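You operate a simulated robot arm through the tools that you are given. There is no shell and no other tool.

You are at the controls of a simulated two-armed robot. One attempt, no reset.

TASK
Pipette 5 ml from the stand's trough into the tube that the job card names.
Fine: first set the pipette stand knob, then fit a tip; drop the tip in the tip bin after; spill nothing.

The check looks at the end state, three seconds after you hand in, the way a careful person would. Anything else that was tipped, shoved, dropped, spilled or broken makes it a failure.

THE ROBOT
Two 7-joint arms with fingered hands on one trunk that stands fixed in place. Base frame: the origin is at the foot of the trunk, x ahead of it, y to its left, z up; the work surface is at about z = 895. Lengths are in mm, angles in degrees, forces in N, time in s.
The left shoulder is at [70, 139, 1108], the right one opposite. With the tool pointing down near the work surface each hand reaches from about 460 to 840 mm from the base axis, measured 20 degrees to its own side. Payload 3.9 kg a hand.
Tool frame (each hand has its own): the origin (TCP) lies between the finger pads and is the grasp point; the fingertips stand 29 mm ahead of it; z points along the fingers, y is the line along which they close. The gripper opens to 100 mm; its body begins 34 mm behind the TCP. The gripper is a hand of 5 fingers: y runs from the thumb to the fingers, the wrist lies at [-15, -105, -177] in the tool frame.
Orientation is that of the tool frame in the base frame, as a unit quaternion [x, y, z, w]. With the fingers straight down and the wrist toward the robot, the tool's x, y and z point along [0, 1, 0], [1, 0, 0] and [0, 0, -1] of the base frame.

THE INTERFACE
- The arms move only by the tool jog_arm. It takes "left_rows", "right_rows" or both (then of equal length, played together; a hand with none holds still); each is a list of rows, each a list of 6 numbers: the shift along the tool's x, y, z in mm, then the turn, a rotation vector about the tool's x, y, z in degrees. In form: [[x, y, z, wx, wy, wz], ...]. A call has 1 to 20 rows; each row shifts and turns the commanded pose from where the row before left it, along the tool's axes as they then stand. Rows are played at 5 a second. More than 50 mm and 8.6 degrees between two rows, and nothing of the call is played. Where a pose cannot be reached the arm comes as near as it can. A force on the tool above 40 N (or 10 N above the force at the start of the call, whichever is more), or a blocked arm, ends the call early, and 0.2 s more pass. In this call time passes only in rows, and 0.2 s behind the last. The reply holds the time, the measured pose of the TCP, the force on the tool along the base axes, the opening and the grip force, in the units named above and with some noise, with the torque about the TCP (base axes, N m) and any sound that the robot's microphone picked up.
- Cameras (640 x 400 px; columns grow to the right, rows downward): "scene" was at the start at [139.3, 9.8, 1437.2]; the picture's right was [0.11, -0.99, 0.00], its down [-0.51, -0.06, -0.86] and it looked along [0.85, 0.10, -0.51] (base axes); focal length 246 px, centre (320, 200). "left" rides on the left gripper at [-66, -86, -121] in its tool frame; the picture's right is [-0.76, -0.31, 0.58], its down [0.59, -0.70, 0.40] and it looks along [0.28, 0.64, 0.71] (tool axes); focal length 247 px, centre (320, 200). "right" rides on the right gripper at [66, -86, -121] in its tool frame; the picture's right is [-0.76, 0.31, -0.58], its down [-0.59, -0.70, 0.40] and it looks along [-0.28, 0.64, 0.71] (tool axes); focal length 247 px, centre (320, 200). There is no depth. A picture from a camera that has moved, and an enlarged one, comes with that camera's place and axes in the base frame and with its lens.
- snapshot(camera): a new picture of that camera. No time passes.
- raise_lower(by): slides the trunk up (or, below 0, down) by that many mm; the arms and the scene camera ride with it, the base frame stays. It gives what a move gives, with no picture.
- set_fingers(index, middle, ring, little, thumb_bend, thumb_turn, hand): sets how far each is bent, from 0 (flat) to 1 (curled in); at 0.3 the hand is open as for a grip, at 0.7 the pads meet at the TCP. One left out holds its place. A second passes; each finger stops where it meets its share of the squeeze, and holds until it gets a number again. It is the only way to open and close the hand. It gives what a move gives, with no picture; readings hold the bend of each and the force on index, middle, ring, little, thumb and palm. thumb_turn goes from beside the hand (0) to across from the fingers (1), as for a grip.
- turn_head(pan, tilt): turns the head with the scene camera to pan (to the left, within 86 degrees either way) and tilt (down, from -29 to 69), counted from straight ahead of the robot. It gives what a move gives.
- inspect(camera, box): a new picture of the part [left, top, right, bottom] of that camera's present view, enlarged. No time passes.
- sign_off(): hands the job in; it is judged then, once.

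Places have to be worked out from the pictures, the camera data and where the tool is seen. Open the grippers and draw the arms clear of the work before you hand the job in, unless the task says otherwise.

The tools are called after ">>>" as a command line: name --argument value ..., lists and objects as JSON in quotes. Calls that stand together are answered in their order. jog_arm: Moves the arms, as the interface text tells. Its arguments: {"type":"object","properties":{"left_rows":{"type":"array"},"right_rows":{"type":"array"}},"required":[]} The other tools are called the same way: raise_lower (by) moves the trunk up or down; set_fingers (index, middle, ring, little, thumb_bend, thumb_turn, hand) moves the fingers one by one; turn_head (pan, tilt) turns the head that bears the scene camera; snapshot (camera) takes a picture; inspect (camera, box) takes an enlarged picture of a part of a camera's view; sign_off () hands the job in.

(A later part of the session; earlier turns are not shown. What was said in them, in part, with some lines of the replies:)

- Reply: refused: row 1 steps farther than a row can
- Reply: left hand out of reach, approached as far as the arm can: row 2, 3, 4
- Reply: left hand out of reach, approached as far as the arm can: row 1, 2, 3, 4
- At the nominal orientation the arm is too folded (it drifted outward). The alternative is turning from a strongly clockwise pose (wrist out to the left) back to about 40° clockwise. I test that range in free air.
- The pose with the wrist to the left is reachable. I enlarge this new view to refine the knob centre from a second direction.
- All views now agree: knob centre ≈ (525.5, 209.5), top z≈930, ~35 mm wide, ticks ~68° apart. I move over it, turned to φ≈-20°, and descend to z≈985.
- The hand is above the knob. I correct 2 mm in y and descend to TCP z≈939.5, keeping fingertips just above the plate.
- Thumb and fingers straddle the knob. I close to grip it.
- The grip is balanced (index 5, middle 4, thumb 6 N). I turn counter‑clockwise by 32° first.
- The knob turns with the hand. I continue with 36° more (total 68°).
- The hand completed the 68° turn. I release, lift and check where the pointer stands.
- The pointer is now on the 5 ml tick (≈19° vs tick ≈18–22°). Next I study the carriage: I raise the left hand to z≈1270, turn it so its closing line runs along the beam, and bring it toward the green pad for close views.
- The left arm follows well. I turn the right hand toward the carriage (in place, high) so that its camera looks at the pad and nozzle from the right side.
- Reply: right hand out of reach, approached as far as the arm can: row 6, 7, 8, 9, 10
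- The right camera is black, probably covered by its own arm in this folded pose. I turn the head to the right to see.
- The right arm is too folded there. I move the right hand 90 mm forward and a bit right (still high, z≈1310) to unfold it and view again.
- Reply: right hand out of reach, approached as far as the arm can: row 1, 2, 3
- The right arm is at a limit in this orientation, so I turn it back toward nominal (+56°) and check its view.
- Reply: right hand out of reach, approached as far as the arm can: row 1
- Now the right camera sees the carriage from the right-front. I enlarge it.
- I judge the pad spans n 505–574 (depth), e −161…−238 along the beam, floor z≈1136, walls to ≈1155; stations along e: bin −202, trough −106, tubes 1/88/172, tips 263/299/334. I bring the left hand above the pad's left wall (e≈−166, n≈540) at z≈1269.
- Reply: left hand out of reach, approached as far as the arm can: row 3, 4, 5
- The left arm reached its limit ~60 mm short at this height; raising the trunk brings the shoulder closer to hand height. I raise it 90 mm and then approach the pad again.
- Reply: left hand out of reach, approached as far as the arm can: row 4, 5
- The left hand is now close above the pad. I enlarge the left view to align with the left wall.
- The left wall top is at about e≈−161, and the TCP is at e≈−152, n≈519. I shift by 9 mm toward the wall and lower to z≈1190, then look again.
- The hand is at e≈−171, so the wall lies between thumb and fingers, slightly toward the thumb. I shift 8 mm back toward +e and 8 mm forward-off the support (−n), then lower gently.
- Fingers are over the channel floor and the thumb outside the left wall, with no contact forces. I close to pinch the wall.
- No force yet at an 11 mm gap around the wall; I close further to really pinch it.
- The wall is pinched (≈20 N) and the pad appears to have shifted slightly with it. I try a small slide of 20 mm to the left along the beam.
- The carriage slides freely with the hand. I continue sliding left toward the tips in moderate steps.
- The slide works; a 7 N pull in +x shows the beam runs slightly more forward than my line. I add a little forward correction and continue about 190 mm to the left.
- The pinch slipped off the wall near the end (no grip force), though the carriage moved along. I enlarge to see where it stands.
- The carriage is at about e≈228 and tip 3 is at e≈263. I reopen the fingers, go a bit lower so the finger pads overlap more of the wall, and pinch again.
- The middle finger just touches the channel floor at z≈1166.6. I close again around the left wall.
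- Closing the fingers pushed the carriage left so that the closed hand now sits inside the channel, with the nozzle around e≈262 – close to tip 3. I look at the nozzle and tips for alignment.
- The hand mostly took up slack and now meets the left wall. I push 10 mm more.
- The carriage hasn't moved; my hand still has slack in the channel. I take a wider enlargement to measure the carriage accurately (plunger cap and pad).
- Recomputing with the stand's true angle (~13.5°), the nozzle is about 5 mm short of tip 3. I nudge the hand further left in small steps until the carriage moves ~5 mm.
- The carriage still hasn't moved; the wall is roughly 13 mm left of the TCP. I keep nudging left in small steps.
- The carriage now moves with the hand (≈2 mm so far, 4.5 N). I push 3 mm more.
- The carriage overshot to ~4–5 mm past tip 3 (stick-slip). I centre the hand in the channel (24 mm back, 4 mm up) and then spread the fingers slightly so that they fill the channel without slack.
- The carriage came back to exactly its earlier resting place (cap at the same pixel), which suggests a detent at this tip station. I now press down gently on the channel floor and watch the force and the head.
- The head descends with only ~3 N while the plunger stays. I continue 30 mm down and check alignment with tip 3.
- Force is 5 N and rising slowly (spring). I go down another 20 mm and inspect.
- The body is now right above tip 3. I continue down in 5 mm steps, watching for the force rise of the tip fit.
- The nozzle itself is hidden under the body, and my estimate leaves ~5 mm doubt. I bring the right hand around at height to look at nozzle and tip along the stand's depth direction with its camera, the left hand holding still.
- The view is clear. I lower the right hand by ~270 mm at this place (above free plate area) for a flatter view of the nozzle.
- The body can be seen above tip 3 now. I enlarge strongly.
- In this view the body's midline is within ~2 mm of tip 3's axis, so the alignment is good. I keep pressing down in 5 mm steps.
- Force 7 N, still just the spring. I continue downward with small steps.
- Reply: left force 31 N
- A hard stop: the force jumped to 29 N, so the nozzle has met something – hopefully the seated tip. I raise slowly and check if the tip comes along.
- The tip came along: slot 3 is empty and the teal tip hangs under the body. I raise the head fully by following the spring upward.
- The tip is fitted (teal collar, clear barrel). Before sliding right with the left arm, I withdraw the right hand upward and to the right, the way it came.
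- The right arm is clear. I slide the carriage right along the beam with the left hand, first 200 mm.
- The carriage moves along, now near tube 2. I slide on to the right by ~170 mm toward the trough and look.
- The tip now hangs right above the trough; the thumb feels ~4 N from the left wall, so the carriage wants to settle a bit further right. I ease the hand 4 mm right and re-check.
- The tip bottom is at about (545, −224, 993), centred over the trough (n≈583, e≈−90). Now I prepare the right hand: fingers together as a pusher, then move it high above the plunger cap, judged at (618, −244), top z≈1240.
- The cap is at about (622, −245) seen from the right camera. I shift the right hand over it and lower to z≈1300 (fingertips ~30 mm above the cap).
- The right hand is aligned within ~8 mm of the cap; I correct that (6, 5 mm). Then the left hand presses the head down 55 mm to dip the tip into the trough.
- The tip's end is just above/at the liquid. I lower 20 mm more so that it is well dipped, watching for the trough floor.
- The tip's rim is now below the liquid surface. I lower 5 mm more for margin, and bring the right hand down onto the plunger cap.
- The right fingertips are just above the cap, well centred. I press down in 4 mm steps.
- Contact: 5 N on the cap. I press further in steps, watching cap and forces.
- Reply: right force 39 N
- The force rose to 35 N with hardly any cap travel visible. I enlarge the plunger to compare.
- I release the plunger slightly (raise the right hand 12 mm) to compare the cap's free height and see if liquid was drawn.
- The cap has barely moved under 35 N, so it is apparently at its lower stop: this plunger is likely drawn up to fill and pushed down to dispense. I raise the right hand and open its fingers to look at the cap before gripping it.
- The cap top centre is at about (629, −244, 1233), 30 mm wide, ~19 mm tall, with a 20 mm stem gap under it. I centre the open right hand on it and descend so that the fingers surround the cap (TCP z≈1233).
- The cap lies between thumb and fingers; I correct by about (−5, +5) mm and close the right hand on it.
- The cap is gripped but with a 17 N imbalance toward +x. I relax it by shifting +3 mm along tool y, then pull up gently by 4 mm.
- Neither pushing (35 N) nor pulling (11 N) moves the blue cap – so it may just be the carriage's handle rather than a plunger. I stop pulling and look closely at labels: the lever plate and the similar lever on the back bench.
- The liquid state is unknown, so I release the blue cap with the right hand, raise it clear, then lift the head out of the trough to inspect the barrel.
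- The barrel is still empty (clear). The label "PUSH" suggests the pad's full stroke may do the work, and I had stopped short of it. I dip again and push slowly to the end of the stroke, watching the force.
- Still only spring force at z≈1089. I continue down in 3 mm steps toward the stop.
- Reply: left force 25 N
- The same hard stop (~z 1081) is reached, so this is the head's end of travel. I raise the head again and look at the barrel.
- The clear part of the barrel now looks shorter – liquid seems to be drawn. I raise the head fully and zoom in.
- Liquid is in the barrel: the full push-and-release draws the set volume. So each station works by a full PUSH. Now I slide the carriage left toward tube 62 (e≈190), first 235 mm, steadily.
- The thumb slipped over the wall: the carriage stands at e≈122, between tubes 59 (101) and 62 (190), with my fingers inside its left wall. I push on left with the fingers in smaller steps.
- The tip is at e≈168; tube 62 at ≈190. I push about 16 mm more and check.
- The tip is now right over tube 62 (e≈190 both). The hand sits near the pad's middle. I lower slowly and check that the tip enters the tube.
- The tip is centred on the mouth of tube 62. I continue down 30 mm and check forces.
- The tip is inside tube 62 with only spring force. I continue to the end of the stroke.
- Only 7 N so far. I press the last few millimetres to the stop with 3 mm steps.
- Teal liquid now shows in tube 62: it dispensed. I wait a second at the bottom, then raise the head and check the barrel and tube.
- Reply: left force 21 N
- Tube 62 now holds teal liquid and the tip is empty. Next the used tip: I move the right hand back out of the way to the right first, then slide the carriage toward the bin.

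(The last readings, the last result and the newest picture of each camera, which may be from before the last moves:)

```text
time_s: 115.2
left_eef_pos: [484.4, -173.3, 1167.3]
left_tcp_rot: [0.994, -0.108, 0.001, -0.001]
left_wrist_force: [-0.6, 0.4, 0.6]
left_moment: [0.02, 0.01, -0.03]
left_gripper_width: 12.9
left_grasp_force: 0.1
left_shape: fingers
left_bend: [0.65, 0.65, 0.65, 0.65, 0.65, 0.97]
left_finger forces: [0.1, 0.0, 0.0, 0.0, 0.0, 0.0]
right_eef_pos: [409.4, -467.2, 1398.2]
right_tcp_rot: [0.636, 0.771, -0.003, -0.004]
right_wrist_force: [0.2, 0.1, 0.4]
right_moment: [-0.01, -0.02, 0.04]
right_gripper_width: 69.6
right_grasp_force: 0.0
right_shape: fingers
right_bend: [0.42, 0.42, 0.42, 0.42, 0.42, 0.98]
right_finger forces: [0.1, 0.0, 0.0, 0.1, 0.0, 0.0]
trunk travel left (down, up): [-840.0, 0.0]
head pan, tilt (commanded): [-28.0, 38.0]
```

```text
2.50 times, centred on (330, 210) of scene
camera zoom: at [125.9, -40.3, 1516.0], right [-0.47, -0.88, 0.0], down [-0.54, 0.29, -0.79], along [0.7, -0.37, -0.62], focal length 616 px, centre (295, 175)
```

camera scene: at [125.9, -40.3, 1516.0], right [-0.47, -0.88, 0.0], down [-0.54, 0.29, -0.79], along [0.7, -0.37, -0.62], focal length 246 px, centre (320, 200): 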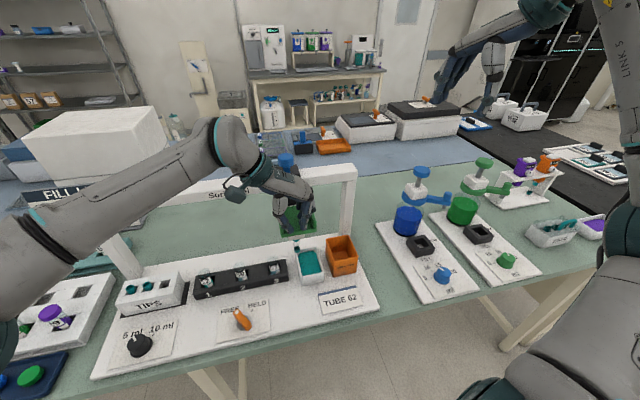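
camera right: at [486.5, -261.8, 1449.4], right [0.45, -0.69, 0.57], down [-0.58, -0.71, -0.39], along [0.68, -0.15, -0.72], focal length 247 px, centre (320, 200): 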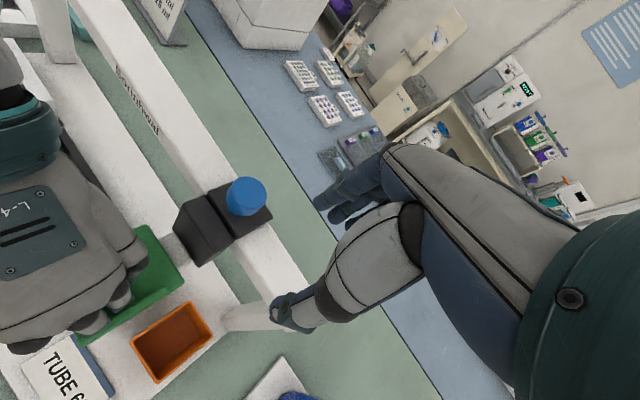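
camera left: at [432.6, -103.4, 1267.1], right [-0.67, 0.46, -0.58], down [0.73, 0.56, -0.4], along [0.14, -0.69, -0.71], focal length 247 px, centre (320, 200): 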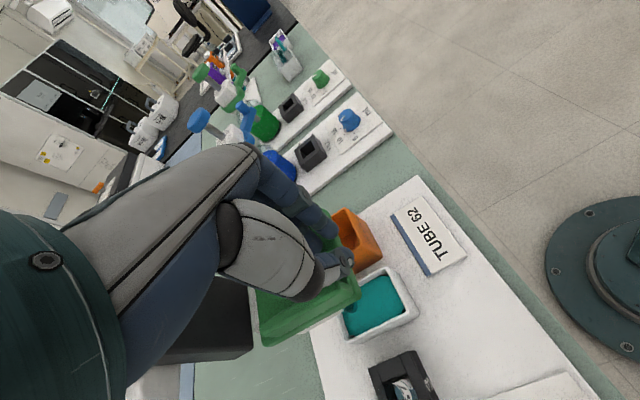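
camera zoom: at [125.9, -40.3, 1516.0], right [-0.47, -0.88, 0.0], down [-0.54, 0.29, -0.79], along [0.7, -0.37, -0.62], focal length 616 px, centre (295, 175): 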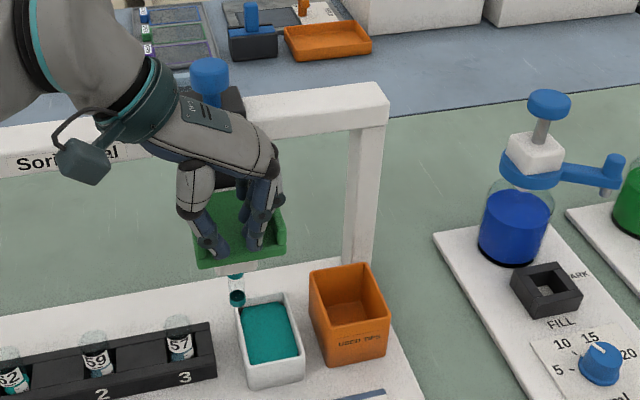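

The tip hangs left of the trough (e≈−60). Before passing over the bin rim I check the height clearance between tip end (z≈991) and bin rim from the right camera.

>>> snapshot --camera "right"

>>> inspect --camera "right" --box '[60, 100, 240, 260]'

>>> inspect --camera "scene" --box '[280, 225, 370, 300]'

```text
taken
camera right: at [315.2, -420.4, 1521.1], right [0.45, -0.69, 0.57], down [-0.58, -0.71, -0.39], along [0.68, -0.15, -0.72], focal length 247 px, centre (320, 200)
```

right: 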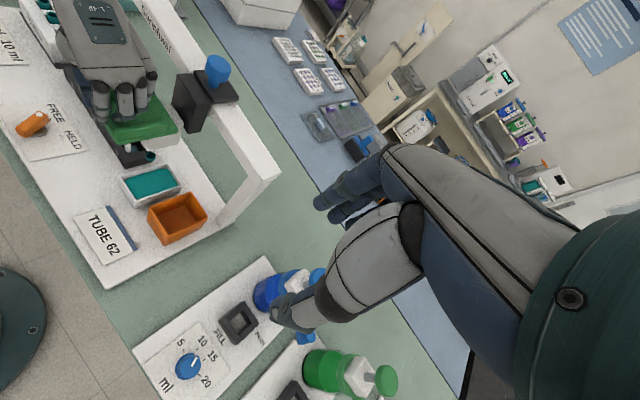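

```text
2.50 times, centred on (150, 180) of right
camera zoom: at [315.2, -420.4, 1521.1], right [0.45, -0.69, 0.57], down [-0.58, -0.71, -0.39], along [0.68, -0.15, -0.72], focal length 617 px, centre (745, 250)
```

zoom: 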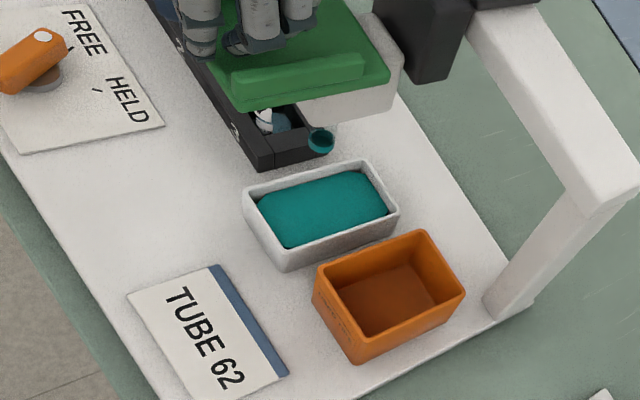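

```text
5.33 times, centred on (325, 262) of scene
camera zoom: at [125.9, -40.3, 1516.0], right [-0.47, -0.88, 0.0], down [-0.54, 0.29, -0.79], along [0.7, -0.37, -0.62], focal length 1315 px, centre (293, -133)
```

zoom: 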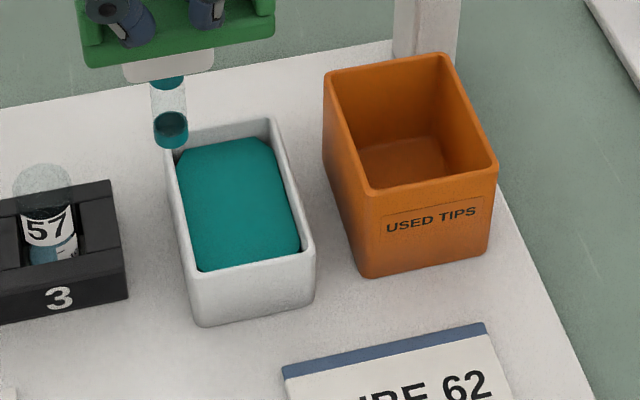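

The bin rim is at z≈981–984 and the tip end at ≈987–992, so it should just clear. I lift the hand 3 mm so the head is fully up and slide right 55 mm, then check again.

>>> jog_arm --left_rows '[[0, 0, -3, 0, 0, 0], [-0.4, 20, 0, 0, 0, 0], [-0.4, 20, 0, 0, 0, 0], [-0.3, 15, 0, 0, 0, 0]]'

>>> inspect --camera "scene" --box '[280, 205, 370, 280]'

>>> inspect --camera "right" --box '[90, 100, 230, 240]'

```text
time_s: 116.2
left_eef_pos: [471.8, -227.4, 1171.8]
left_tcp_rot: [0.994, -0.109, 0.0, -0.001]
left_wrist_force: [0.8, 2.2, 1.0]
left_moment: [-0.02, -0.05, 0.02]
left_gripper_width: 12.6
left_grasp_force: 1.0
left_shape: fingers
left_bend: [0.65, 0.67, 0.65, 0.65, 0.65, 0.97]
left_finger forces: [0.1, 1.7, 0.0, 0.0, 0.1, 0.0]
right_eef_pos: [409.9, -466.8, 1398.7]
right_tcp_rot: [0.635, 0.772, -0.003, -0.003]
right_wrist_force: [0.2, 0.2, -1.2]
right_moment: [0.01, -0.01, 0.01]
right_gripper_width: 69.6
right_grasp_force: 0.0
right_shape: fingers
right_bend: [0.42, 0.42, 0.42, 0.42, 0.42, 0.98]
right_finger forces: [0.0, 0.1, 0.0, 0.1, 0.0, 0.0]
trunk travel left (down, up): [-840.0, 0.0]
head pan, tilt (commanded): [-28.0, 38.0]
```

```text
5.33 times, centred on (325, 242) of scene
camera zoom: at [126.2, -39.5, 1516.0], right [-0.47, -0.88, 0.0], down [-0.54, 0.29, -0.79], along [0.7, -0.37, -0.62], focal length 1315 px, centre (293, -27)
```

zoom: 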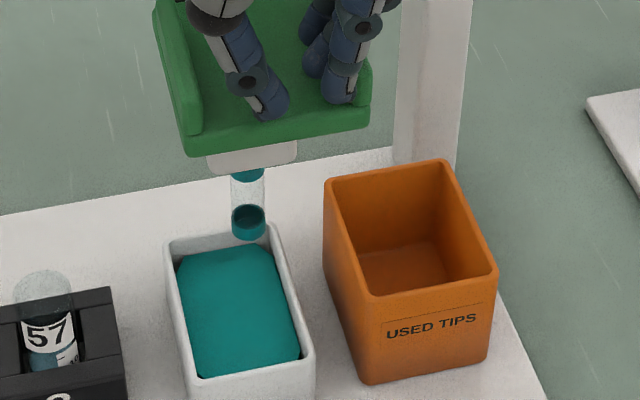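

```text
2.86 times, centred on (160, 170) of right
camera zoom: at [315.5, -419.5, 1521.3], right [0.45, -0.68, 0.57], down [-0.58, -0.71, -0.39], along [0.68, -0.16, -0.72], focal length 706 px, centre (777, 286)
```

zoom: 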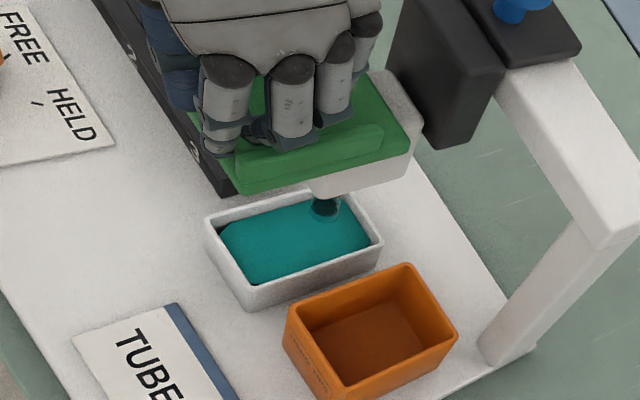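

Triangulating both points the same way gives the tip end ~7–14 mm above the bin rim. I approach slowly in small steps and watch for contact.

>>> jog_arm --left_rows '[[-0.2, 8, 0, 0, 0, 0], [-0.2, 8, 0, 0, 0, 0], [-0.2, 8, 0, 0, 0, 0]]'

>>> inspect --camera "scene" --box '[280, 205, 370, 280]'

>>> inspect --camera "right" --box '[90, 100, 230, 240]'

```text
time_s: 117.0
left_eef_pos: [467.7, -252.6, 1172.7]
left_tcp_rot: [0.994, -0.109, 0.0, 0.0]
left_wrist_force: [0.1, 0.3, 0.2]
left_moment: [-0.01, 0.0, 0.01]
left_gripper_width: 13.0
left_grasp_force: 0.5
left_shape: fingers
left_bend: [0.65, 0.65, 0.65, 0.65, 0.65, 0.97]
left_finger forces: [0.1, 0.5, 0.1, 0.0, 0.1, 0.0]
right_eef_pos: [410.5, -467.9, 1398.6]
right_tcp_rot: [0.636, 0.772, -0.002, -0.004]
right_wrist_force: [0.7, 0.5, 0.2]
right_moment: [0.0, 0.01, -0.01]
right_gripper_width: 69.6
right_grasp_force: 0.0
right_shape: fingers
right_bend: [0.42, 0.42, 0.42, 0.42, 0.42, 0.98]
right_finger forces: [0.1, 0.1, 0.0, 0.0, 0.0, 0.1]
trunk travel left (down, up): [-840.0, 0.0]
head pan, tilt (commanded): [-28.0, 38.0]
```

```text
5.33 times, centred on (325, 242) of scene
camera zoom: at [125.8, -40.7, 1516.0], right [-0.47, -0.88, 0.0], down [-0.54, 0.29, -0.79], along [0.7, -0.37, -0.62], focal length 1315 px, centre (293, -27)
```

zoom: 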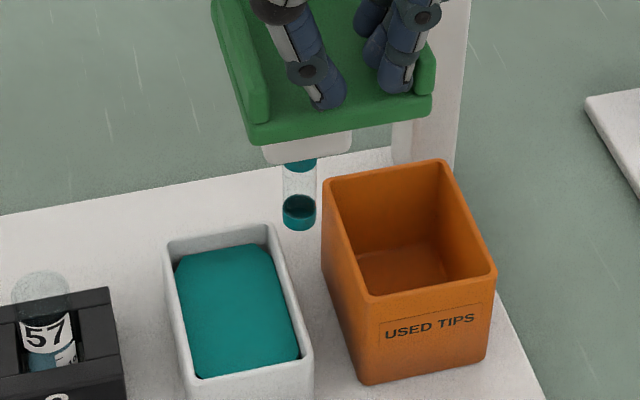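

```text
2.86 times, centred on (160, 170) of right
camera zoom: at [315.1, -420.7, 1521.0], right [0.45, -0.69, 0.57], down [-0.58, -0.71, -0.39], along [0.68, -0.15, -0.72], focal length 706 px, centre (777, 286)
```

zoom: 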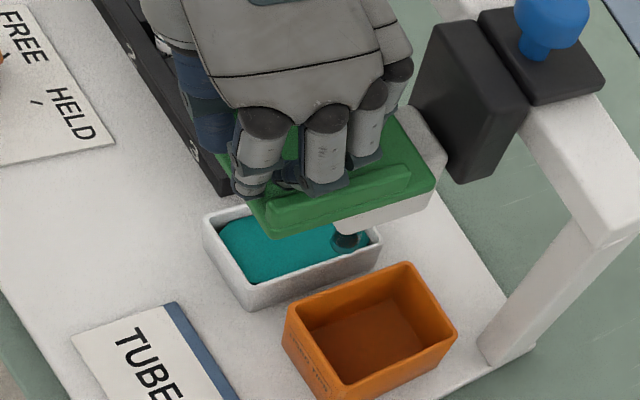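

The tip is ~12 mm from the rim in the picture. I continue with two 5 mm steps and look for any contact.

>>> jog_arm --left_rows '[[-0.1, 5, 0, 0, 0, 0], [-0.1, 5, 0, 0, 0, 0]]'

>>> inspect --camera "scene" --box '[300, 215, 360, 265]'

>>> inspect --camera "right" --box '[120, 130, 220, 220]'

```text
time_s: 117.6
left_eef_pos: [463.8, -262.1, 1171.8]
left_tcp_rot: [0.994, -0.109, 0.0, 0.0]
left_wrist_force: [0.2, -0.7, 0.2]
left_moment: [-0.01, 0.0, 0.0]
left_gripper_width: 12.9
left_grasp_force: 0.2
left_shape: fingers
left_bend: [0.65, 0.65, 0.65, 0.65, 0.65, 0.97]
left_finger forces: [0.0, 0.2, 0.1, 0.0, 0.0, 0.0]
right_eef_pos: [410.4, -468.6, 1398.5]
right_tcp_rot: [0.636, 0.772, -0.002, -0.005]
right_wrist_force: [-0.1, 0.0, -0.5]
right_moment: [0.01, 0.02, 0.03]
right_gripper_width: 69.6
right_grasp_force: 0.0
right_shape: fingers
right_bend: [0.42, 0.42, 0.42, 0.42, 0.42, 0.98]
right_finger forces: [0.0, 0.0, 0.0, 0.0, 0.1, 0.0]
trunk travel left (down, up): [-840.0, 0.0]
head pan, tilt (commanded): [-28.0, 38.0]
```

```text
8.00 times, centred on (330, 240) of scene
camera zoom: at [125.8, -41.0, 1516.0], right [-0.47, -0.88, 0.0], down [-0.54, 0.29, -0.79], along [0.7, -0.37, -0.62], focal length 1972 px, centre (240, -120)
```

zoom: 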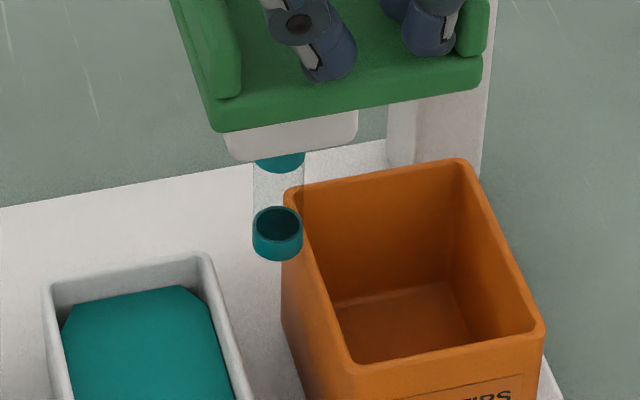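

```text
4.44 times, centred on (170, 175) of right
camera zoom: at [315.0, -421.1, 1520.9], right [0.45, -0.69, 0.57], down [-0.58, -0.71, -0.39], along [0.68, -0.15, -0.72], focal length 1098 px, centre (987, 311)
```

zoom: 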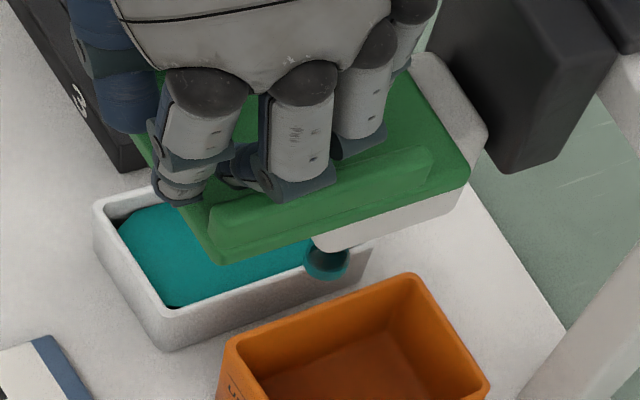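

No contact so far; the picture suggests a few millimetres of clearance over the rim. I go on in 4 mm steps.

>>> jog_arm --left_rows '[[-0.1, 4, 0, 0, 0, 0], [-0.1, 4, 0, 0, 0, 0]]'

>>> inspect --camera "scene" --box '[300, 215, 360, 265]'

>>> inspect --camera "right" --box '[120, 130, 220, 220]'

```text
time_s: 118.2
left_eef_pos: [462.5, -269.2, 1170.5]
left_tcp_rot: [0.994, -0.108, -0.001, 0.0]
left_wrist_force: [-0.3, -0.4, -0.3]
left_moment: [-0.01, -0.01, 0.0]
left_gripper_width: 12.8
left_grasp_force: 0.6
left_shape: fingers
left_bend: [0.65, 0.65, 0.65, 0.65, 0.65, 0.97]
left_finger forces: [0.0, 0.4, 0.0, 0.0, 0.0, 0.0]
right_eef_pos: [410.1, -468.6, 1398.4]
right_tcp_rot: [0.636, 0.772, -0.002, -0.004]
right_wrist_force: [1.0, -0.6, 1.2]
right_moment: [0.01, -0.02, -0.01]
right_gripper_width: 69.5
right_grasp_force: 0.0
right_shape: fingers
right_bend: [0.42, 0.42, 0.42, 0.42, 0.42, 0.98]
right_finger forces: [0.0, 0.0, 0.0, 0.1, 0.1, 0.0]
trunk travel left (down, up): [-840.0, 0.0]
head pan, tilt (commanded): [-28.0, 38.0]
```

```text
8.00 times, centred on (330, 240) of scene
camera zoom: at [125.8, -41.1, 1516.0], right [-0.47, -0.88, 0.0], down [-0.54, 0.29, -0.79], along [0.7, -0.37, -0.62], focal length 1972 px, centre (240, -120)
```

zoom: 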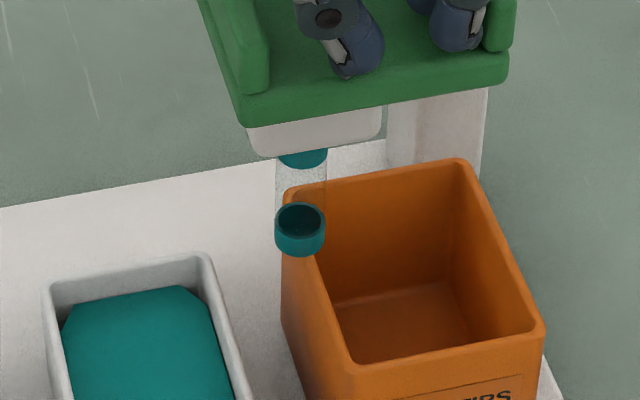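

```text
4.44 times, centred on (170, 175) of right
camera zoom: at [315.0, -421.2, 1520.8], right [0.45, -0.69, 0.57], down [-0.58, -0.71, -0.39], along [0.68, -0.15, -0.72], focal length 1098 px, centre (987, 311)
```

zoom: 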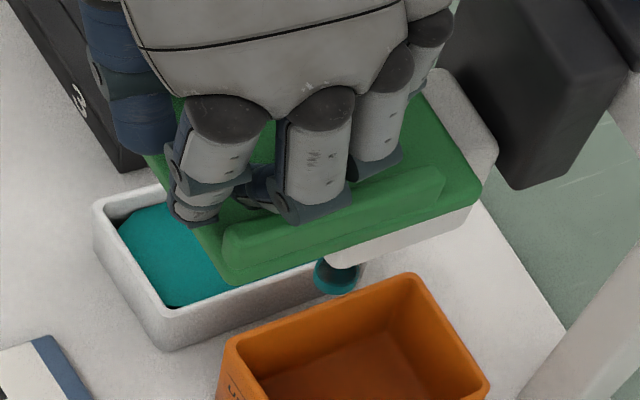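

Still no contact. I continue with 5 mm steps over the rim.

>>> jog_arm --left_rows '[[-0.1, 4, 0, 0, 0, 0], [-0.1, 4, 0, 0, 0, 0]]'

>>> inspect --camera "scene" --box '[300, 215, 360, 265]'

>>> inspect --camera "right" --box '[120, 130, 220, 220]'

```text
time_s: 118.8
left_eef_pos: [461.0, -277.5, 1170.6]
left_tcp_rot: [0.994, -0.109, 0.0, -0.001]
left_wrist_force: [-0.2, -0.5, 0.0]
left_moment: [0.0, 0.02, 0.01]
left_gripper_width: 12.8
left_grasp_force: 0.6
left_shape: fingers
left_bend: [0.65, 0.65, 0.65, 0.65, 0.65, 0.97]
left_finger forces: [0.0, 0.3, 0.0, 0.2, 0.0, 0.1]
right_eef_pos: [409.5, -468.5, 1399.3]
right_tcp_rot: [0.636, 0.772, -0.002, -0.003]
right_wrist_force: [0.5, -0.1, 0.6]
right_moment: [-0.03, 0.01, 0.03]
right_gripper_width: 69.5
right_grasp_force: 0.1
right_shape: fingers
right_bend: [0.42, 0.42, 0.42, 0.42, 0.42, 0.98]
right_finger forces: [0.0, 0.0, 0.0, 0.0, 0.1, 0.1]
trunk travel left (down, up): [-840.0, 0.0]
head pan, tilt (commanded): [-28.0, 38.0]
```

```text
8.00 times, centred on (330, 240) of scene
camera zoom: at [125.8, -41.2, 1516.0], right [-0.47, -0.88, 0.0], down [-0.54, 0.29, -0.79], along [0.7, -0.37, -0.62], focal length 1972 px, centre (240, -120)
```

zoom: 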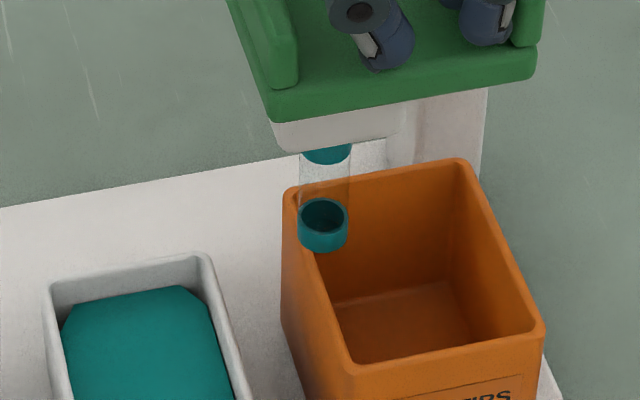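

```text
4.44 times, centred on (170, 175) of right
camera zoom: at [315.0, -421.3, 1520.8], right [0.45, -0.69, 0.57], down [-0.58, -0.71, -0.39], along [0.68, -0.15, -0.72], focal length 1098 px, centre (987, 311)
```

zoom: 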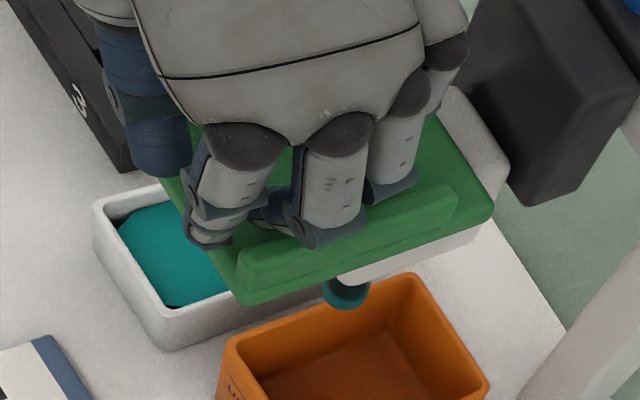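

The tip is passing above the rim without contact. I continue ~30 mm toward the bin centre.

>>> jog_arm --left_rows '[[-0.2, 6, 0, 0, 0, 0], [-0.2, 8, 0, 0, 0, 0], [-0.2, 8, 0, 0, 0, 0]]'

>>> inspect --camera "scene" --box '[300, 205, 370, 265]'

>>> inspect --camera "right" --box '[120, 120, 250, 230]'

```text
time_s: 119.6
left_eef_pos: [454.7, -299.4, 1171.9]
left_tcp_rot: [0.994, -0.109, -0.002, -0.001]
left_wrist_force: [0.7, 0.6, 0.0]
left_moment: [0.02, -0.03, 0.03]
left_gripper_width: 12.8
left_grasp_force: 0.0
left_shape: fingers
left_bend: [0.65, 0.65, 0.65, 0.65, 0.65, 0.97]
left_finger forces: [0.1, 0.0, 0.0, 0.0, 0.1, 0.0]
right_eef_pos: [409.9, -468.7, 1398.6]
right_tcp_rot: [0.636, 0.772, -0.002, -0.004]
right_wrist_force: [0.7, -0.1, 0.1]
right_moment: [0.0, -0.01, 0.03]
right_gripper_width: 69.8
right_grasp_force: 0.0
right_shape: fingers
right_bend: [0.42, 0.42, 0.42, 0.42, 0.42, 0.98]
right_finger forces: [0.0, 0.0, 0.0, 0.0, 0.1, 0.0]
trunk travel left (down, up): [-840.0, 0.0]
head pan, tilt (commanded): [-28.0, 38.0]
```

```text
6.67 times, centred on (335, 235) of scene
camera zoom: at [125.8, -41.1, 1516.0], right [-0.47, -0.88, 0.0], down [-0.54, 0.29, -0.79], along [0.7, -0.37, -0.62], focal length 1643 px, centre (220, -33)
```

zoom: 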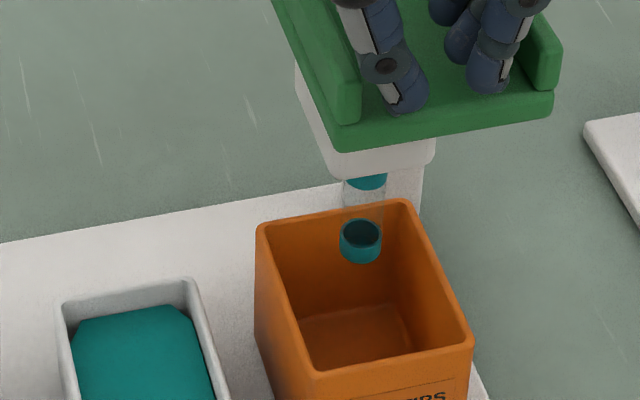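

```text
3.64 times, centred on (185, 175) of right
camera zoom: at [315.0, -421.2, 1520.8], right [0.45, -0.69, 0.57], down [-0.58, -0.71, -0.39], along [0.68, -0.15, -0.72], focal length 898 px, centre (811, 291)
```

zoom: 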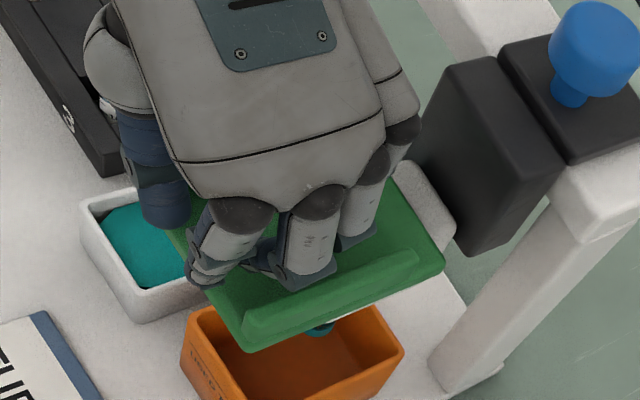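

The tip is now over the bin's middle (e≈−187). I push the head down fully here, which should release the tip into the bin.

>>> jog_arm --left_rows '[[0, 0, 8, 0, 0, 0], [0, 0, 8, 0, 0, 0], [0, 0, 8, 0, 0, 0], [0, 0, 8, 0, 0, 0], [0, 0, 8, 0, 0, 0], [0, 0, 8, 0, 0, 0]]'

>>> inspect --camera "scene" --box '[300, 195, 380, 275]'

```text
time_s: 121.0
left_eef_pos: [453.9, -299.2, 1123.6]
left_tcp_rot: [0.994, -0.108, -0.001, -0.001]
left_wrist_force: [-1.5, 0.6, 4.6]
left_moment: [0.1, 0.03, 0.03]
left_gripper_width: 12.4
left_grasp_force: 2.6
left_shape: fingers
left_bend: [0.65, 0.65, 0.65, 0.65, 0.65, 0.98]
left_finger forces: [0.1, 0.6, 0.0, 0.1, 4.2, 0.0]
right_eef_pos: [409.6, -467.0, 1399.9]
right_tcp_rot: [0.636, 0.771, -0.003, -0.004]
right_wrist_force: [0.2, 0.3, 0.4]
right_moment: [0.02, 0.01, 0.03]
right_gripper_width: 69.7
right_grasp_force: 0.1
right_shape: fingers
right_bend: [0.42, 0.42, 0.42, 0.42, 0.42, 0.98]
right_finger forces: [0.1, 0.0, 0.0, 0.0, 0.0, 0.0]
trunk travel left (down, up): [-840.0, 0.0]
head pan, tilt (commanded): [-28.0, 38.0]
```

```text
5.00 times, centred on (340, 235) of scene
camera zoom: at [125.2, -40.2, 1516.1], right [-0.47, -0.88, 0.0], down [-0.54, 0.29, -0.79], along [0.7, -0.37, -0.62], focal length 1232 px, centre (220, 25)
```

zoom: 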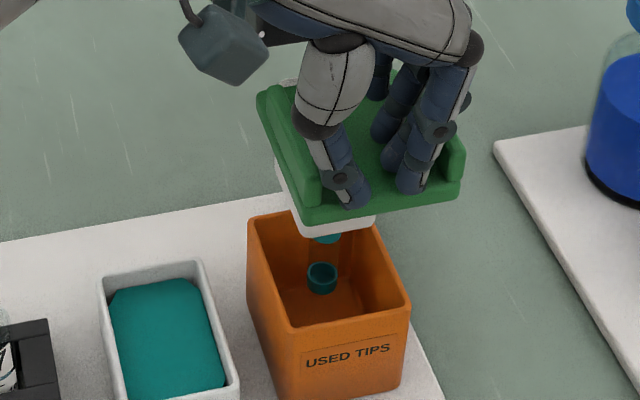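

The tip is going into the bin freely. I continue to the end of the stroke.

>>> jog_arm --left_rows '[[0, 0, 8, 0, 0, 0], [0, 0, 8, 0, 0, 0], [0, 0, 8, 0, 0, 0], [0, 0, 8, 0, 0, 0], [0, 0, 4, 0, 0, 0], [0, 0, 3, 0, 0, 0], [0, 0, 3, 0, 0, 0]]'

>>> inspect --camera "scene" --box '[300, 195, 380, 275]'

```text
time_s: 122.6
left_eef_pos: [454.1, -298.2, 1085.4]
left_tcp_rot: [0.994, -0.108, 0.001, 0.002]
left_wrist_force: [1.6, -0.4, 25.8]
left_moment: [0.19, -0.13, 0.0]
left_gripper_width: 11.5
left_grasp_force: 13.8
left_shape: fingers
left_bend: [0.65, 0.64, 0.65, 0.65, 0.65, 0.98]
left_finger forces: [0.0, 8.6, 0.1, 0.1, 18.3, 0.0]
right_eef_pos: [407.8, -466.1, 1400.5]
right_tcp_rot: [0.636, 0.772, -0.002, -0.003]
right_wrist_force: [-0.1, -0.5, -1.5]
right_moment: [0.0, 0.01, 0.02]
right_gripper_width: 69.8
right_grasp_force: 0.1
right_shape: fingers
right_bend: [0.42, 0.42, 0.42, 0.42, 0.42, 0.98]
right_finger forces: [0.0, 0.0, 0.0, 0.0, 0.1, 0.0]
trunk travel left (down, up): [-840.0, 0.0]
head pan, tilt (commanded): [-28.0, 38.0]
```

```text
5.00 times, centred on (340, 235) of scene
camera zoom: at [123.0, -38.9, 1516.7], right [-0.47, -0.88, 0.0], down [-0.54, 0.29, -0.79], along [0.7, -0.37, -0.61], focal length 1232 px, centre (220, 25)
```

zoom: 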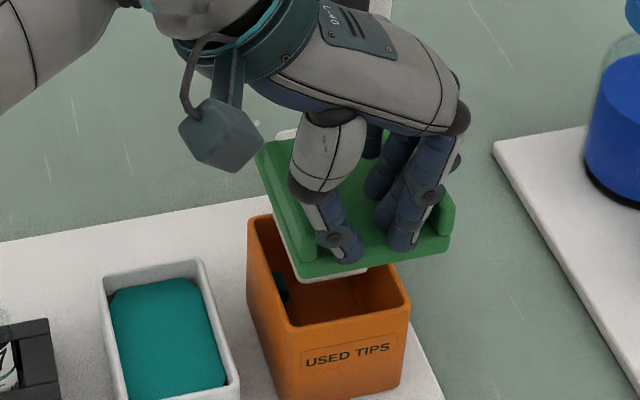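

The stop is reached, and a teal piece shows at the left inside the bin – the tip seems released. I raise the head and check.

>>> jog_arm --left_rows '[[0, 0, -6, 0, 0, 0], [0, 0, -10, 0, 0, 0], [0, 0, -10, 0, 0, 0], [0, 0, -10, 0, 0, 0], [0, 0, -10, 0, 0, 0], [0, 0, -10, 0, 0, 0], [0, 0, -10, 0, 0, 0], [0, 0, -10, 0, 0, 0], [0, 0, -12, 0, 0, 0]]'

>>> inspect --camera "scene" --box '[300, 195, 380, 275]'

>>> inspect --camera "right" --box '[120, 120, 250, 230]'

```text
time_s: 124.6
left_eef_pos: [454.7, -299.0, 1169.9]
left_tcp_rot: [0.994, -0.109, -0.001, -0.001]
left_wrist_force: [-0.2, 0.3, -0.4]
left_moment: [-0.03, -0.01, 0.04]
left_gripper_width: 13.0
left_grasp_force: 0.0
left_shape: fingers
left_bend: [0.65, 0.65, 0.65, 0.65, 0.65, 0.97]
left_finger forces: [0.1, 0.1, 0.0, 0.0, 0.0, 0.0]
right_eef_pos: [409.9, -467.9, 1399.1]
right_tcp_rot: [0.636, 0.772, -0.002, -0.004]
right_wrist_force: [-0.8, 1.6, 0.5]
right_moment: [-0.02, 0.0, -0.01]
right_gripper_width: 69.4
right_grasp_force: 0.0
right_shape: fingers
right_bend: [0.42, 0.42, 0.42, 0.42, 0.42, 0.98]
right_finger forces: [0.0, 0.0, 0.1, 0.0, 0.0, 0.1]
trunk travel left (down, up): [-840.0, 0.0]
head pan, tilt (commanded): [-28.0, 38.0]
```

```text
5.00 times, centred on (340, 235) of scene
camera zoom: at [125.9, -40.8, 1515.9], right [-0.47, -0.88, 0.0], down [-0.54, 0.29, -0.79], along [0.7, -0.37, -0.62], focal length 1232 px, centre (220, 25)
```

zoom: 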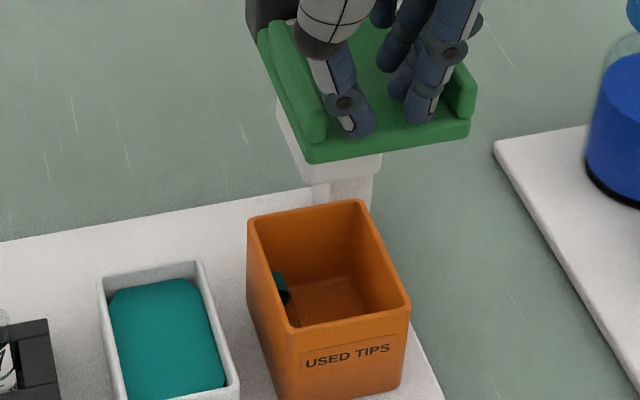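

```text
3.64 times, centred on (185, 175) of right
camera zoom: at [315.1, -420.8, 1520.8], right [0.45, -0.69, 0.57], down [-0.58, -0.71, -0.39], along [0.68, -0.15, -0.72], focal length 898 px, centre (811, 291)
```

zoom: 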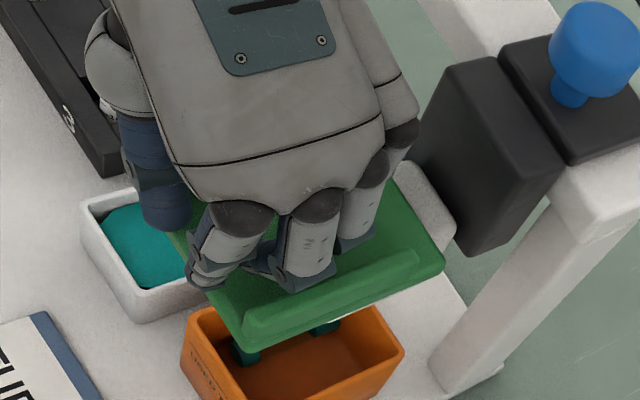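

The nozzle is bare and the tip lies in the bin. I lift the left hand out of the pad channel and withdraw it up and to the left, clear of the stand.

>>> jog_arm --left_rows '[[0, 0, -15, 0, 0, 0], [0, 0, -20, 0, 0, 0], [0, 0, -15, 0, 0, 0], [-20, -30, 0, 0, 0, 0], [-20, -40, 0, 0, 0, 0], [-10, -45, 0, 0, 0, 0], [0, -45, 0, 0, 0, 0], [0, -45, -10, 0, 0, 0], [0, -45, -15, 0, 0, 0], [0, -45, -15, 0, 0, 0]]'

>>> snapshot --camera "scene"

>>> snapshot --camera "right"

```text
time_s: 126.8
left_eef_pos: [470.8, 5.1, 1252.6]
left_tcp_rot: [0.994, -0.109, 0.0, 0.0]
left_wrist_force: [-0.1, -0.5, -0.4]
left_moment: [-0.02, 0.01, 0.06]
left_gripper_width: 13.1
left_grasp_force: 0.1
left_shape: fingers
left_bend: [0.65, 0.65, 0.65, 0.65, 0.65, 0.98]
left_finger forces: [0.0, 0.0, 0.1, 0.0, 0.1, 0.0]
left hand out of reach, approached as far as the arm can: row 3
right_eef_pos: [409.4, -465.4, 1399.5]
right_tcp_rot: [0.636, 0.772, -0.002, -0.004]
right_wrist_force: [-0.7, 0.5, 0.2]
right_moment: [-0.03, -0.03, -0.02]
right_gripper_width: 69.7
right_grasp_force: 0.0
right_shape: fingers
right_bend: [0.42, 0.42, 0.42, 0.42, 0.42, 0.98]
right_finger forces: [0.0, 0.0, 0.0, 0.1, 0.2, 0.1]
trunk travel left (down, up): [-840.0, 0.0]
head pan, tilt (commanded): [-28.0, 38.0]
```

```text
taken
camera scene: at [125.7, -38.4, 1516.1], right [-0.47, -0.88, 0.0], down [-0.54, 0.29, -0.79], along [0.7, -0.37, -0.61], focal length 246 px, centre (320, 200)
```

scene: 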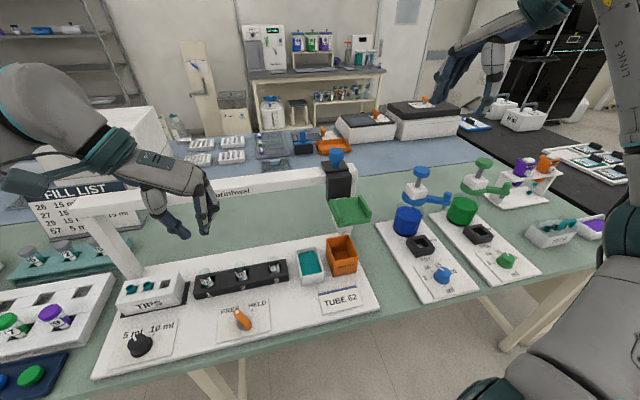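

```text
taken
camera right: at [314.9, -418.4, 1521.7], right [0.45, -0.68, 0.57], down [-0.58, -0.71, -0.39], along [0.68, -0.16, -0.72], focal length 247 px, centre (320, 200)
```

right: 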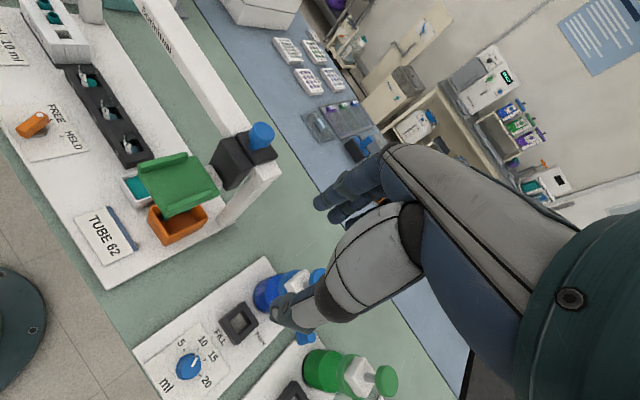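

Both arms are nearly clear. I inspect the tubes, bin and knob for the final state.

>>> inspect --camera "scene" --box '[185, 250, 295, 310]'

>>> inspect --camera "scene" --box '[290, 190, 390, 320]'

>>> inspect --camera "right" --box '[60, 60, 160, 180]'

>>> inspect --camera "scene" --box '[90, 260, 200, 370]'

```text
5.82 times, centred on (240, 280) of scene
camera zoom: at [125.7, -38.4, 1516.1], right [-0.47, -0.88, 0.0], down [-0.54, 0.29, -0.79], along [0.7, -0.37, -0.61], focal length 1434 px, centre (786, -266)
```

zoom: 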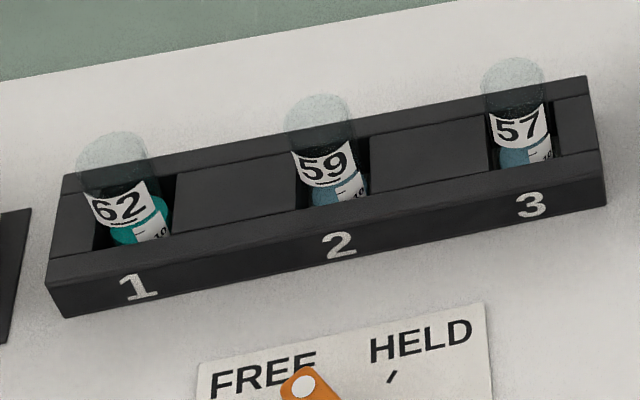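

```text
3.08 times, centred on (340, 255) of scene
camera zoom: at [125.7, -38.4, 1516.1], right [-0.47, -0.88, 0.0], down [-0.54, 0.29, -0.79], along [0.7, -0.37, -0.61], focal length 758 px, centre (258, 31)
```

zoom: 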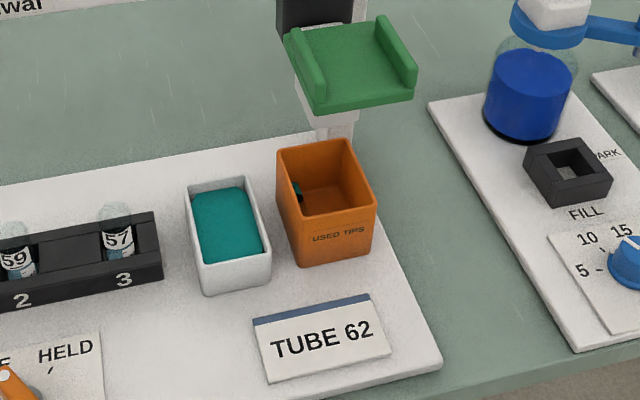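

```text
3.33 times, centred on (110, 120) of right
camera zoom: at [314.9, -418.4, 1521.7], right [0.45, -0.68, 0.57], down [-0.58, -0.71, -0.39], along [0.68, -0.16, -0.72], focal length 823 px, centre (1020, 467)
```

zoom: 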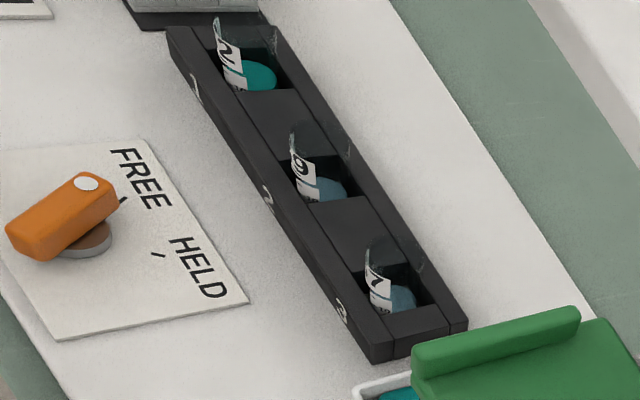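

```text
3.64 times, centred on (145, 315) of scene
camera zoom: at [125.7, -38.4, 1516.1], right [-0.47, -0.88, 0.0], down [-0.54, 0.29, -0.79], along [0.7, -0.37, -0.61], focal length 896 px, centre (956, -218)
```

zoom: 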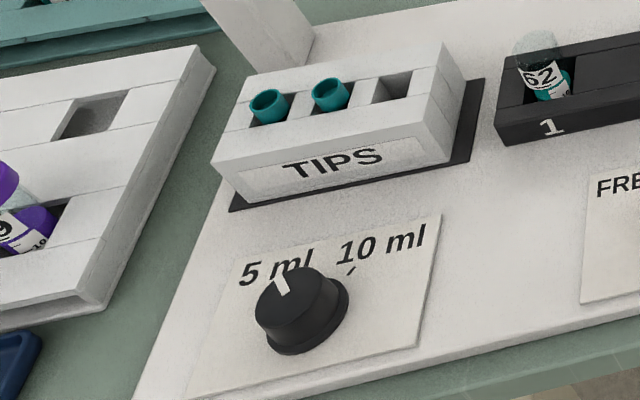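

Tube 62 holds the added teal liquid, the tip lies in the bin, the knob is at 5 ml, and nothing looks spilled or shifted. I open both hands and draw the left arm up and back to its start area.

>>> jog_arm --left_rows '[[0, -35, -20, 0, 0, 0], [0, -40, -20, 0, 0, 0], [0, -40, -20, 0, 0, 0], [0, -40, -20, 0, 0, 0], [0, -40, -20, 0, 0, 0], [0, -40, -10, 0, 0, 0]]'

>>> set_fingers --hand "left" --index 0.3 --middle 0.3 --ring 0.3 --little 0.3 --thumb_bend 0.3

>>> set_fingers --hand "right" --index 0.3 --middle 0.3 --ring 0.3 --little 0.3 --thumb_bend 0.3

>>> turn_head --pan 6 --tilt 38

>>> snapshot --camera "scene"

```text
time_s: 128.2
left_eef_pos: [522.4, 232.7, 1363.1]
left_tcp_rot: [0.994, -0.108, -0.001, -0.001]
left_wrist_force: [0.3, 0.1, -0.3]
left_moment: [-0.01, 0.01, 0.03]
left_gripper_width: 13.0
left_grasp_force: 0.1
left_shape: fingers
left_bend: [0.65, 0.65, 0.65, 0.65, 0.65, 0.98]
left_finger forces: [0.1, 0.0, 0.0, 0.0, 0.1, 0.1]
right_eef_pos: [409.8, -469.1, 1399.4]
right_tcp_rot: [0.636, 0.772, -0.004, -0.005]
right_wrist_force: [-0.1, 0.7, -0.3]
right_moment: [-0.01, -0.02, -0.02]
right_gripper_width: 69.8
right_grasp_force: 0.1
right_shape: fingers
right_bend: [0.42, 0.42, 0.42, 0.42, 0.42, 0.98]
right_finger forces: [0.0, 0.1, 0.1, 0.0, 0.0, 0.0]
trunk travel left (down, up): [-840.0, 0.0]
head pan, tilt (commanded): [-28.0, 38.0]
```

```text
time_s: 129.2
left_eef_pos: [521.5, 233.3, 1362.8]
left_tcp_rot: [0.994, -0.11, -0.002, -0.001]
left_wrist_force: [0.3, 0.5, -0.1]
left_moment: [-0.01, 0.0, 0.01]
left_gripper_width: 98.3
left_grasp_force: 0.2
left_shape: fingers
left_bend: [0.3, 0.3, 0.3, 0.3, 0.3, 0.98]
left_finger forces: [0.0, 0.1, 0.1, 0.0, 0.0, 0.1]
right_eef_pos: [409.7, -469.0, 1398.9]
right_tcp_rot: [0.636, 0.772, -0.002, -0.003]
right_wrist_force: [0.2, -0.4, -0.1]
right_moment: [0.0, 0.0, -0.02]
right_gripper_width: 69.8
right_grasp_force: 0.0
right_shape: fingers
right_bend: [0.42, 0.42, 0.42, 0.42, 0.42, 0.98]
right_finger forces: [0.0, 0.0, 0.0, 0.1, 0.1, 0.0]
trunk travel left (down, up): [-840.0, 0.0]
head pan, tilt (commanded): [-28.0, 38.0]
```

```text
time_s: 130.2
left_eef_pos: [522.1, 232.4, 1362.5]
left_tcp_rot: [0.994, -0.108, 0.0, -0.001]
left_wrist_force: [-0.9, 0.3, 0.5]
left_moment: [-0.01, 0.0, 0.0]
left_gripper_width: 98.5
left_grasp_force: 0.1
left_shape: fingers
left_bend: [0.3, 0.3, 0.3, 0.3, 0.3, 0.98]
left_finger forces: [0.1, 0.1, 0.1, 0.0, 0.1, 0.0]
right_eef_pos: [409.8, -469.0, 1399.2]
right_tcp_rot: [0.636, 0.772, -0.001, -0.004]
right_wrist_force: [-0.3, 0.2, 0.9]
right_moment: [0.01, -0.01, 0.0]
right_gripper_width: 98.7
right_grasp_force: 0.0
right_shape: fingers
right_bend: [0.3, 0.3, 0.3, 0.3, 0.3, 0.98]
right_finger forces: [0.0, 0.0, 0.0, 0.1, 0.0, 0.0]
trunk travel left (down, up): [-840.0, 0.0]
head pan, tilt (commanded): [-28.0, 38.0]
```

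```text
time_s: 131.2
left_eef_pos: [521.8, 232.8, 1363.1]
left_tcp_rot: [0.994, -0.109, -0.001, -0.001]
left_wrist_force: [0.9, 0.4, 0.2]
left_moment: [0.02, 0.0, 0.0]
left_gripper_width: 98.1
left_grasp_force: 0.0
left_shape: fingers
left_bend: [0.3, 0.3, 0.3, 0.3, 0.3, 0.98]
left_finger forces: [0.0, 0.0, 0.0, 0.0, 0.1, 0.0]
right_eef_pos: [409.1, -468.0, 1398.6]
right_tcp_rot: [0.636, 0.772, -0.003, -0.004]
right_wrist_force: [0.1, -1.1, 0.1]
right_moment: [0.02, 0.02, 0.01]
right_gripper_width: 98.4
right_grasp_force: 0.1
right_shape: fingers
right_bend: [0.3, 0.3, 0.3, 0.3, 0.3, 0.98]
right_finger forces: [0.0, 0.0, 0.1, 0.0, 0.0, 0.0]
trunk travel left (down, up): [-840.0, 0.0]
head pan, tilt (commanded): [6.0, 38.0]
```

```text
taken
camera scene: at [135.5, 8.7, 1516.0], right [0.1, -0.99, 0.0], down [-0.61, -0.06, -0.79], along [0.78, 0.08, -0.62], focal length 246 px, centre (320, 200)
```

scene: 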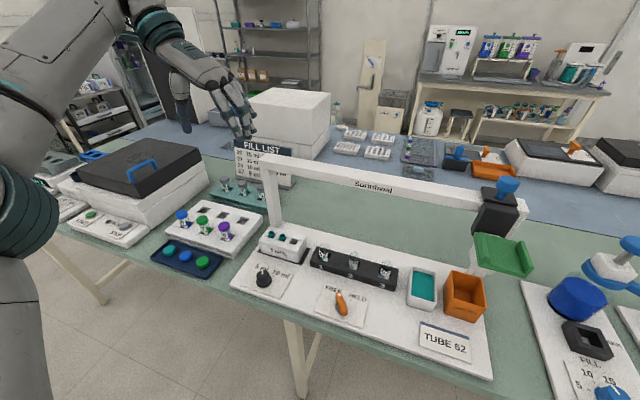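

All looks in order. One last closer look at tube 62 and the knob before handing in.

>>> inspect --camera "scene" --box '[300, 235, 400, 295]'

>>> inspect --camera "scene" --box '[150, 190, 330, 310]'

>>> inspect --camera "scene" --box '[400, 220, 520, 340]'

```text
6.40 times, centred on (350, 265) of scene
camera zoom: at [135.5, 8.7, 1516.0], right [0.1, -0.99, 0.0], down [-0.61, -0.06, -0.79], along [0.78, 0.08, -0.62], focal length 1578 px, centre (128, -216)
```

zoom: 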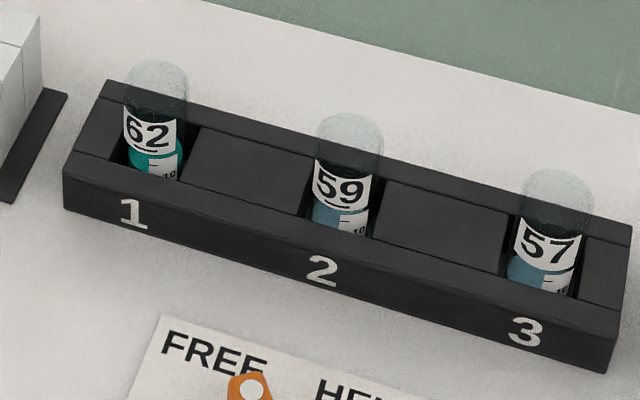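

```text
3.33 times, centred on (240, 250) of scene
camera zoom: at [135.5, 8.7, 1516.0], right [0.1, -0.99, 0.0], down [-0.61, -0.06, -0.79], along [0.78, 0.08, -0.62], focal length 822 px, centre (587, 33)
```

zoom: 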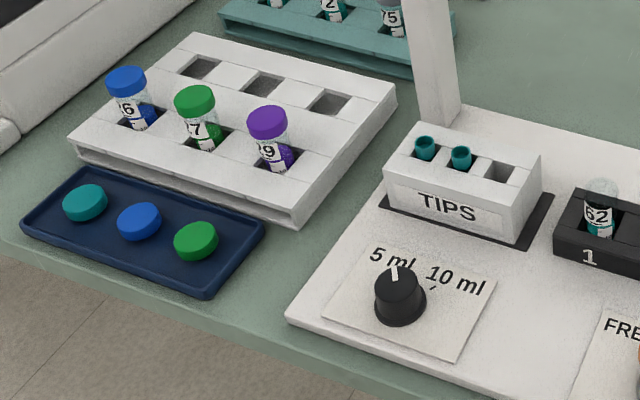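

```text
3.33 times, centred on (460, 280) of scene
camera zoom: at [135.5, 8.7, 1516.0], right [0.1, -0.99, 0.0], down [-0.61, -0.06, -0.79], along [0.78, 0.08, -0.62], focal length 822 px, centre (-147, -67)
```

zoom: 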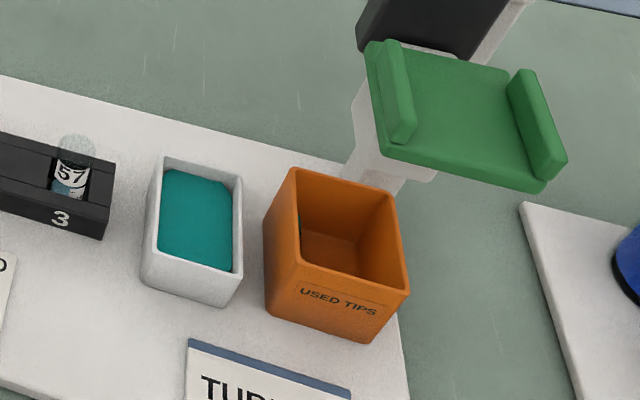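

The liquid is in tube 62, the tip is in the bin, the knob is on 5 ml, everything else stands as it did, and both hands are open and clear. I hand in the job.

>>> sign_off

```text
The job is handed in.
```

I pipetted liquid from the trough into tube 62, as the job card says, and handed the job in.

- **Knob:** set to 5 ml before the tip was fitted. The pointer sits on the 5 ml tick.
- **Transfer:** one full push of the head in the trough drew the liquid, and one full push in tube 62 dispensed it. I did not measure the volume. The tube shows teal liquid at a higher level than tubes 57 and 59, and the tip came out empty.
- **Tip:** dropped in the used-tips bin, where it is lying.
- **Surroundings:** I saw no spills, and nothing else looks moved or tipped. The FREE/HELD lever was left at FREE. The carriage is back over the bin, close to where it started.

While working out how the stand works, I pressed the blue cap on top of the carriage with about 35 N and pulled it with about 11 N. It did not move, and I left it alone after that.

Both hands are open and clear of the work.
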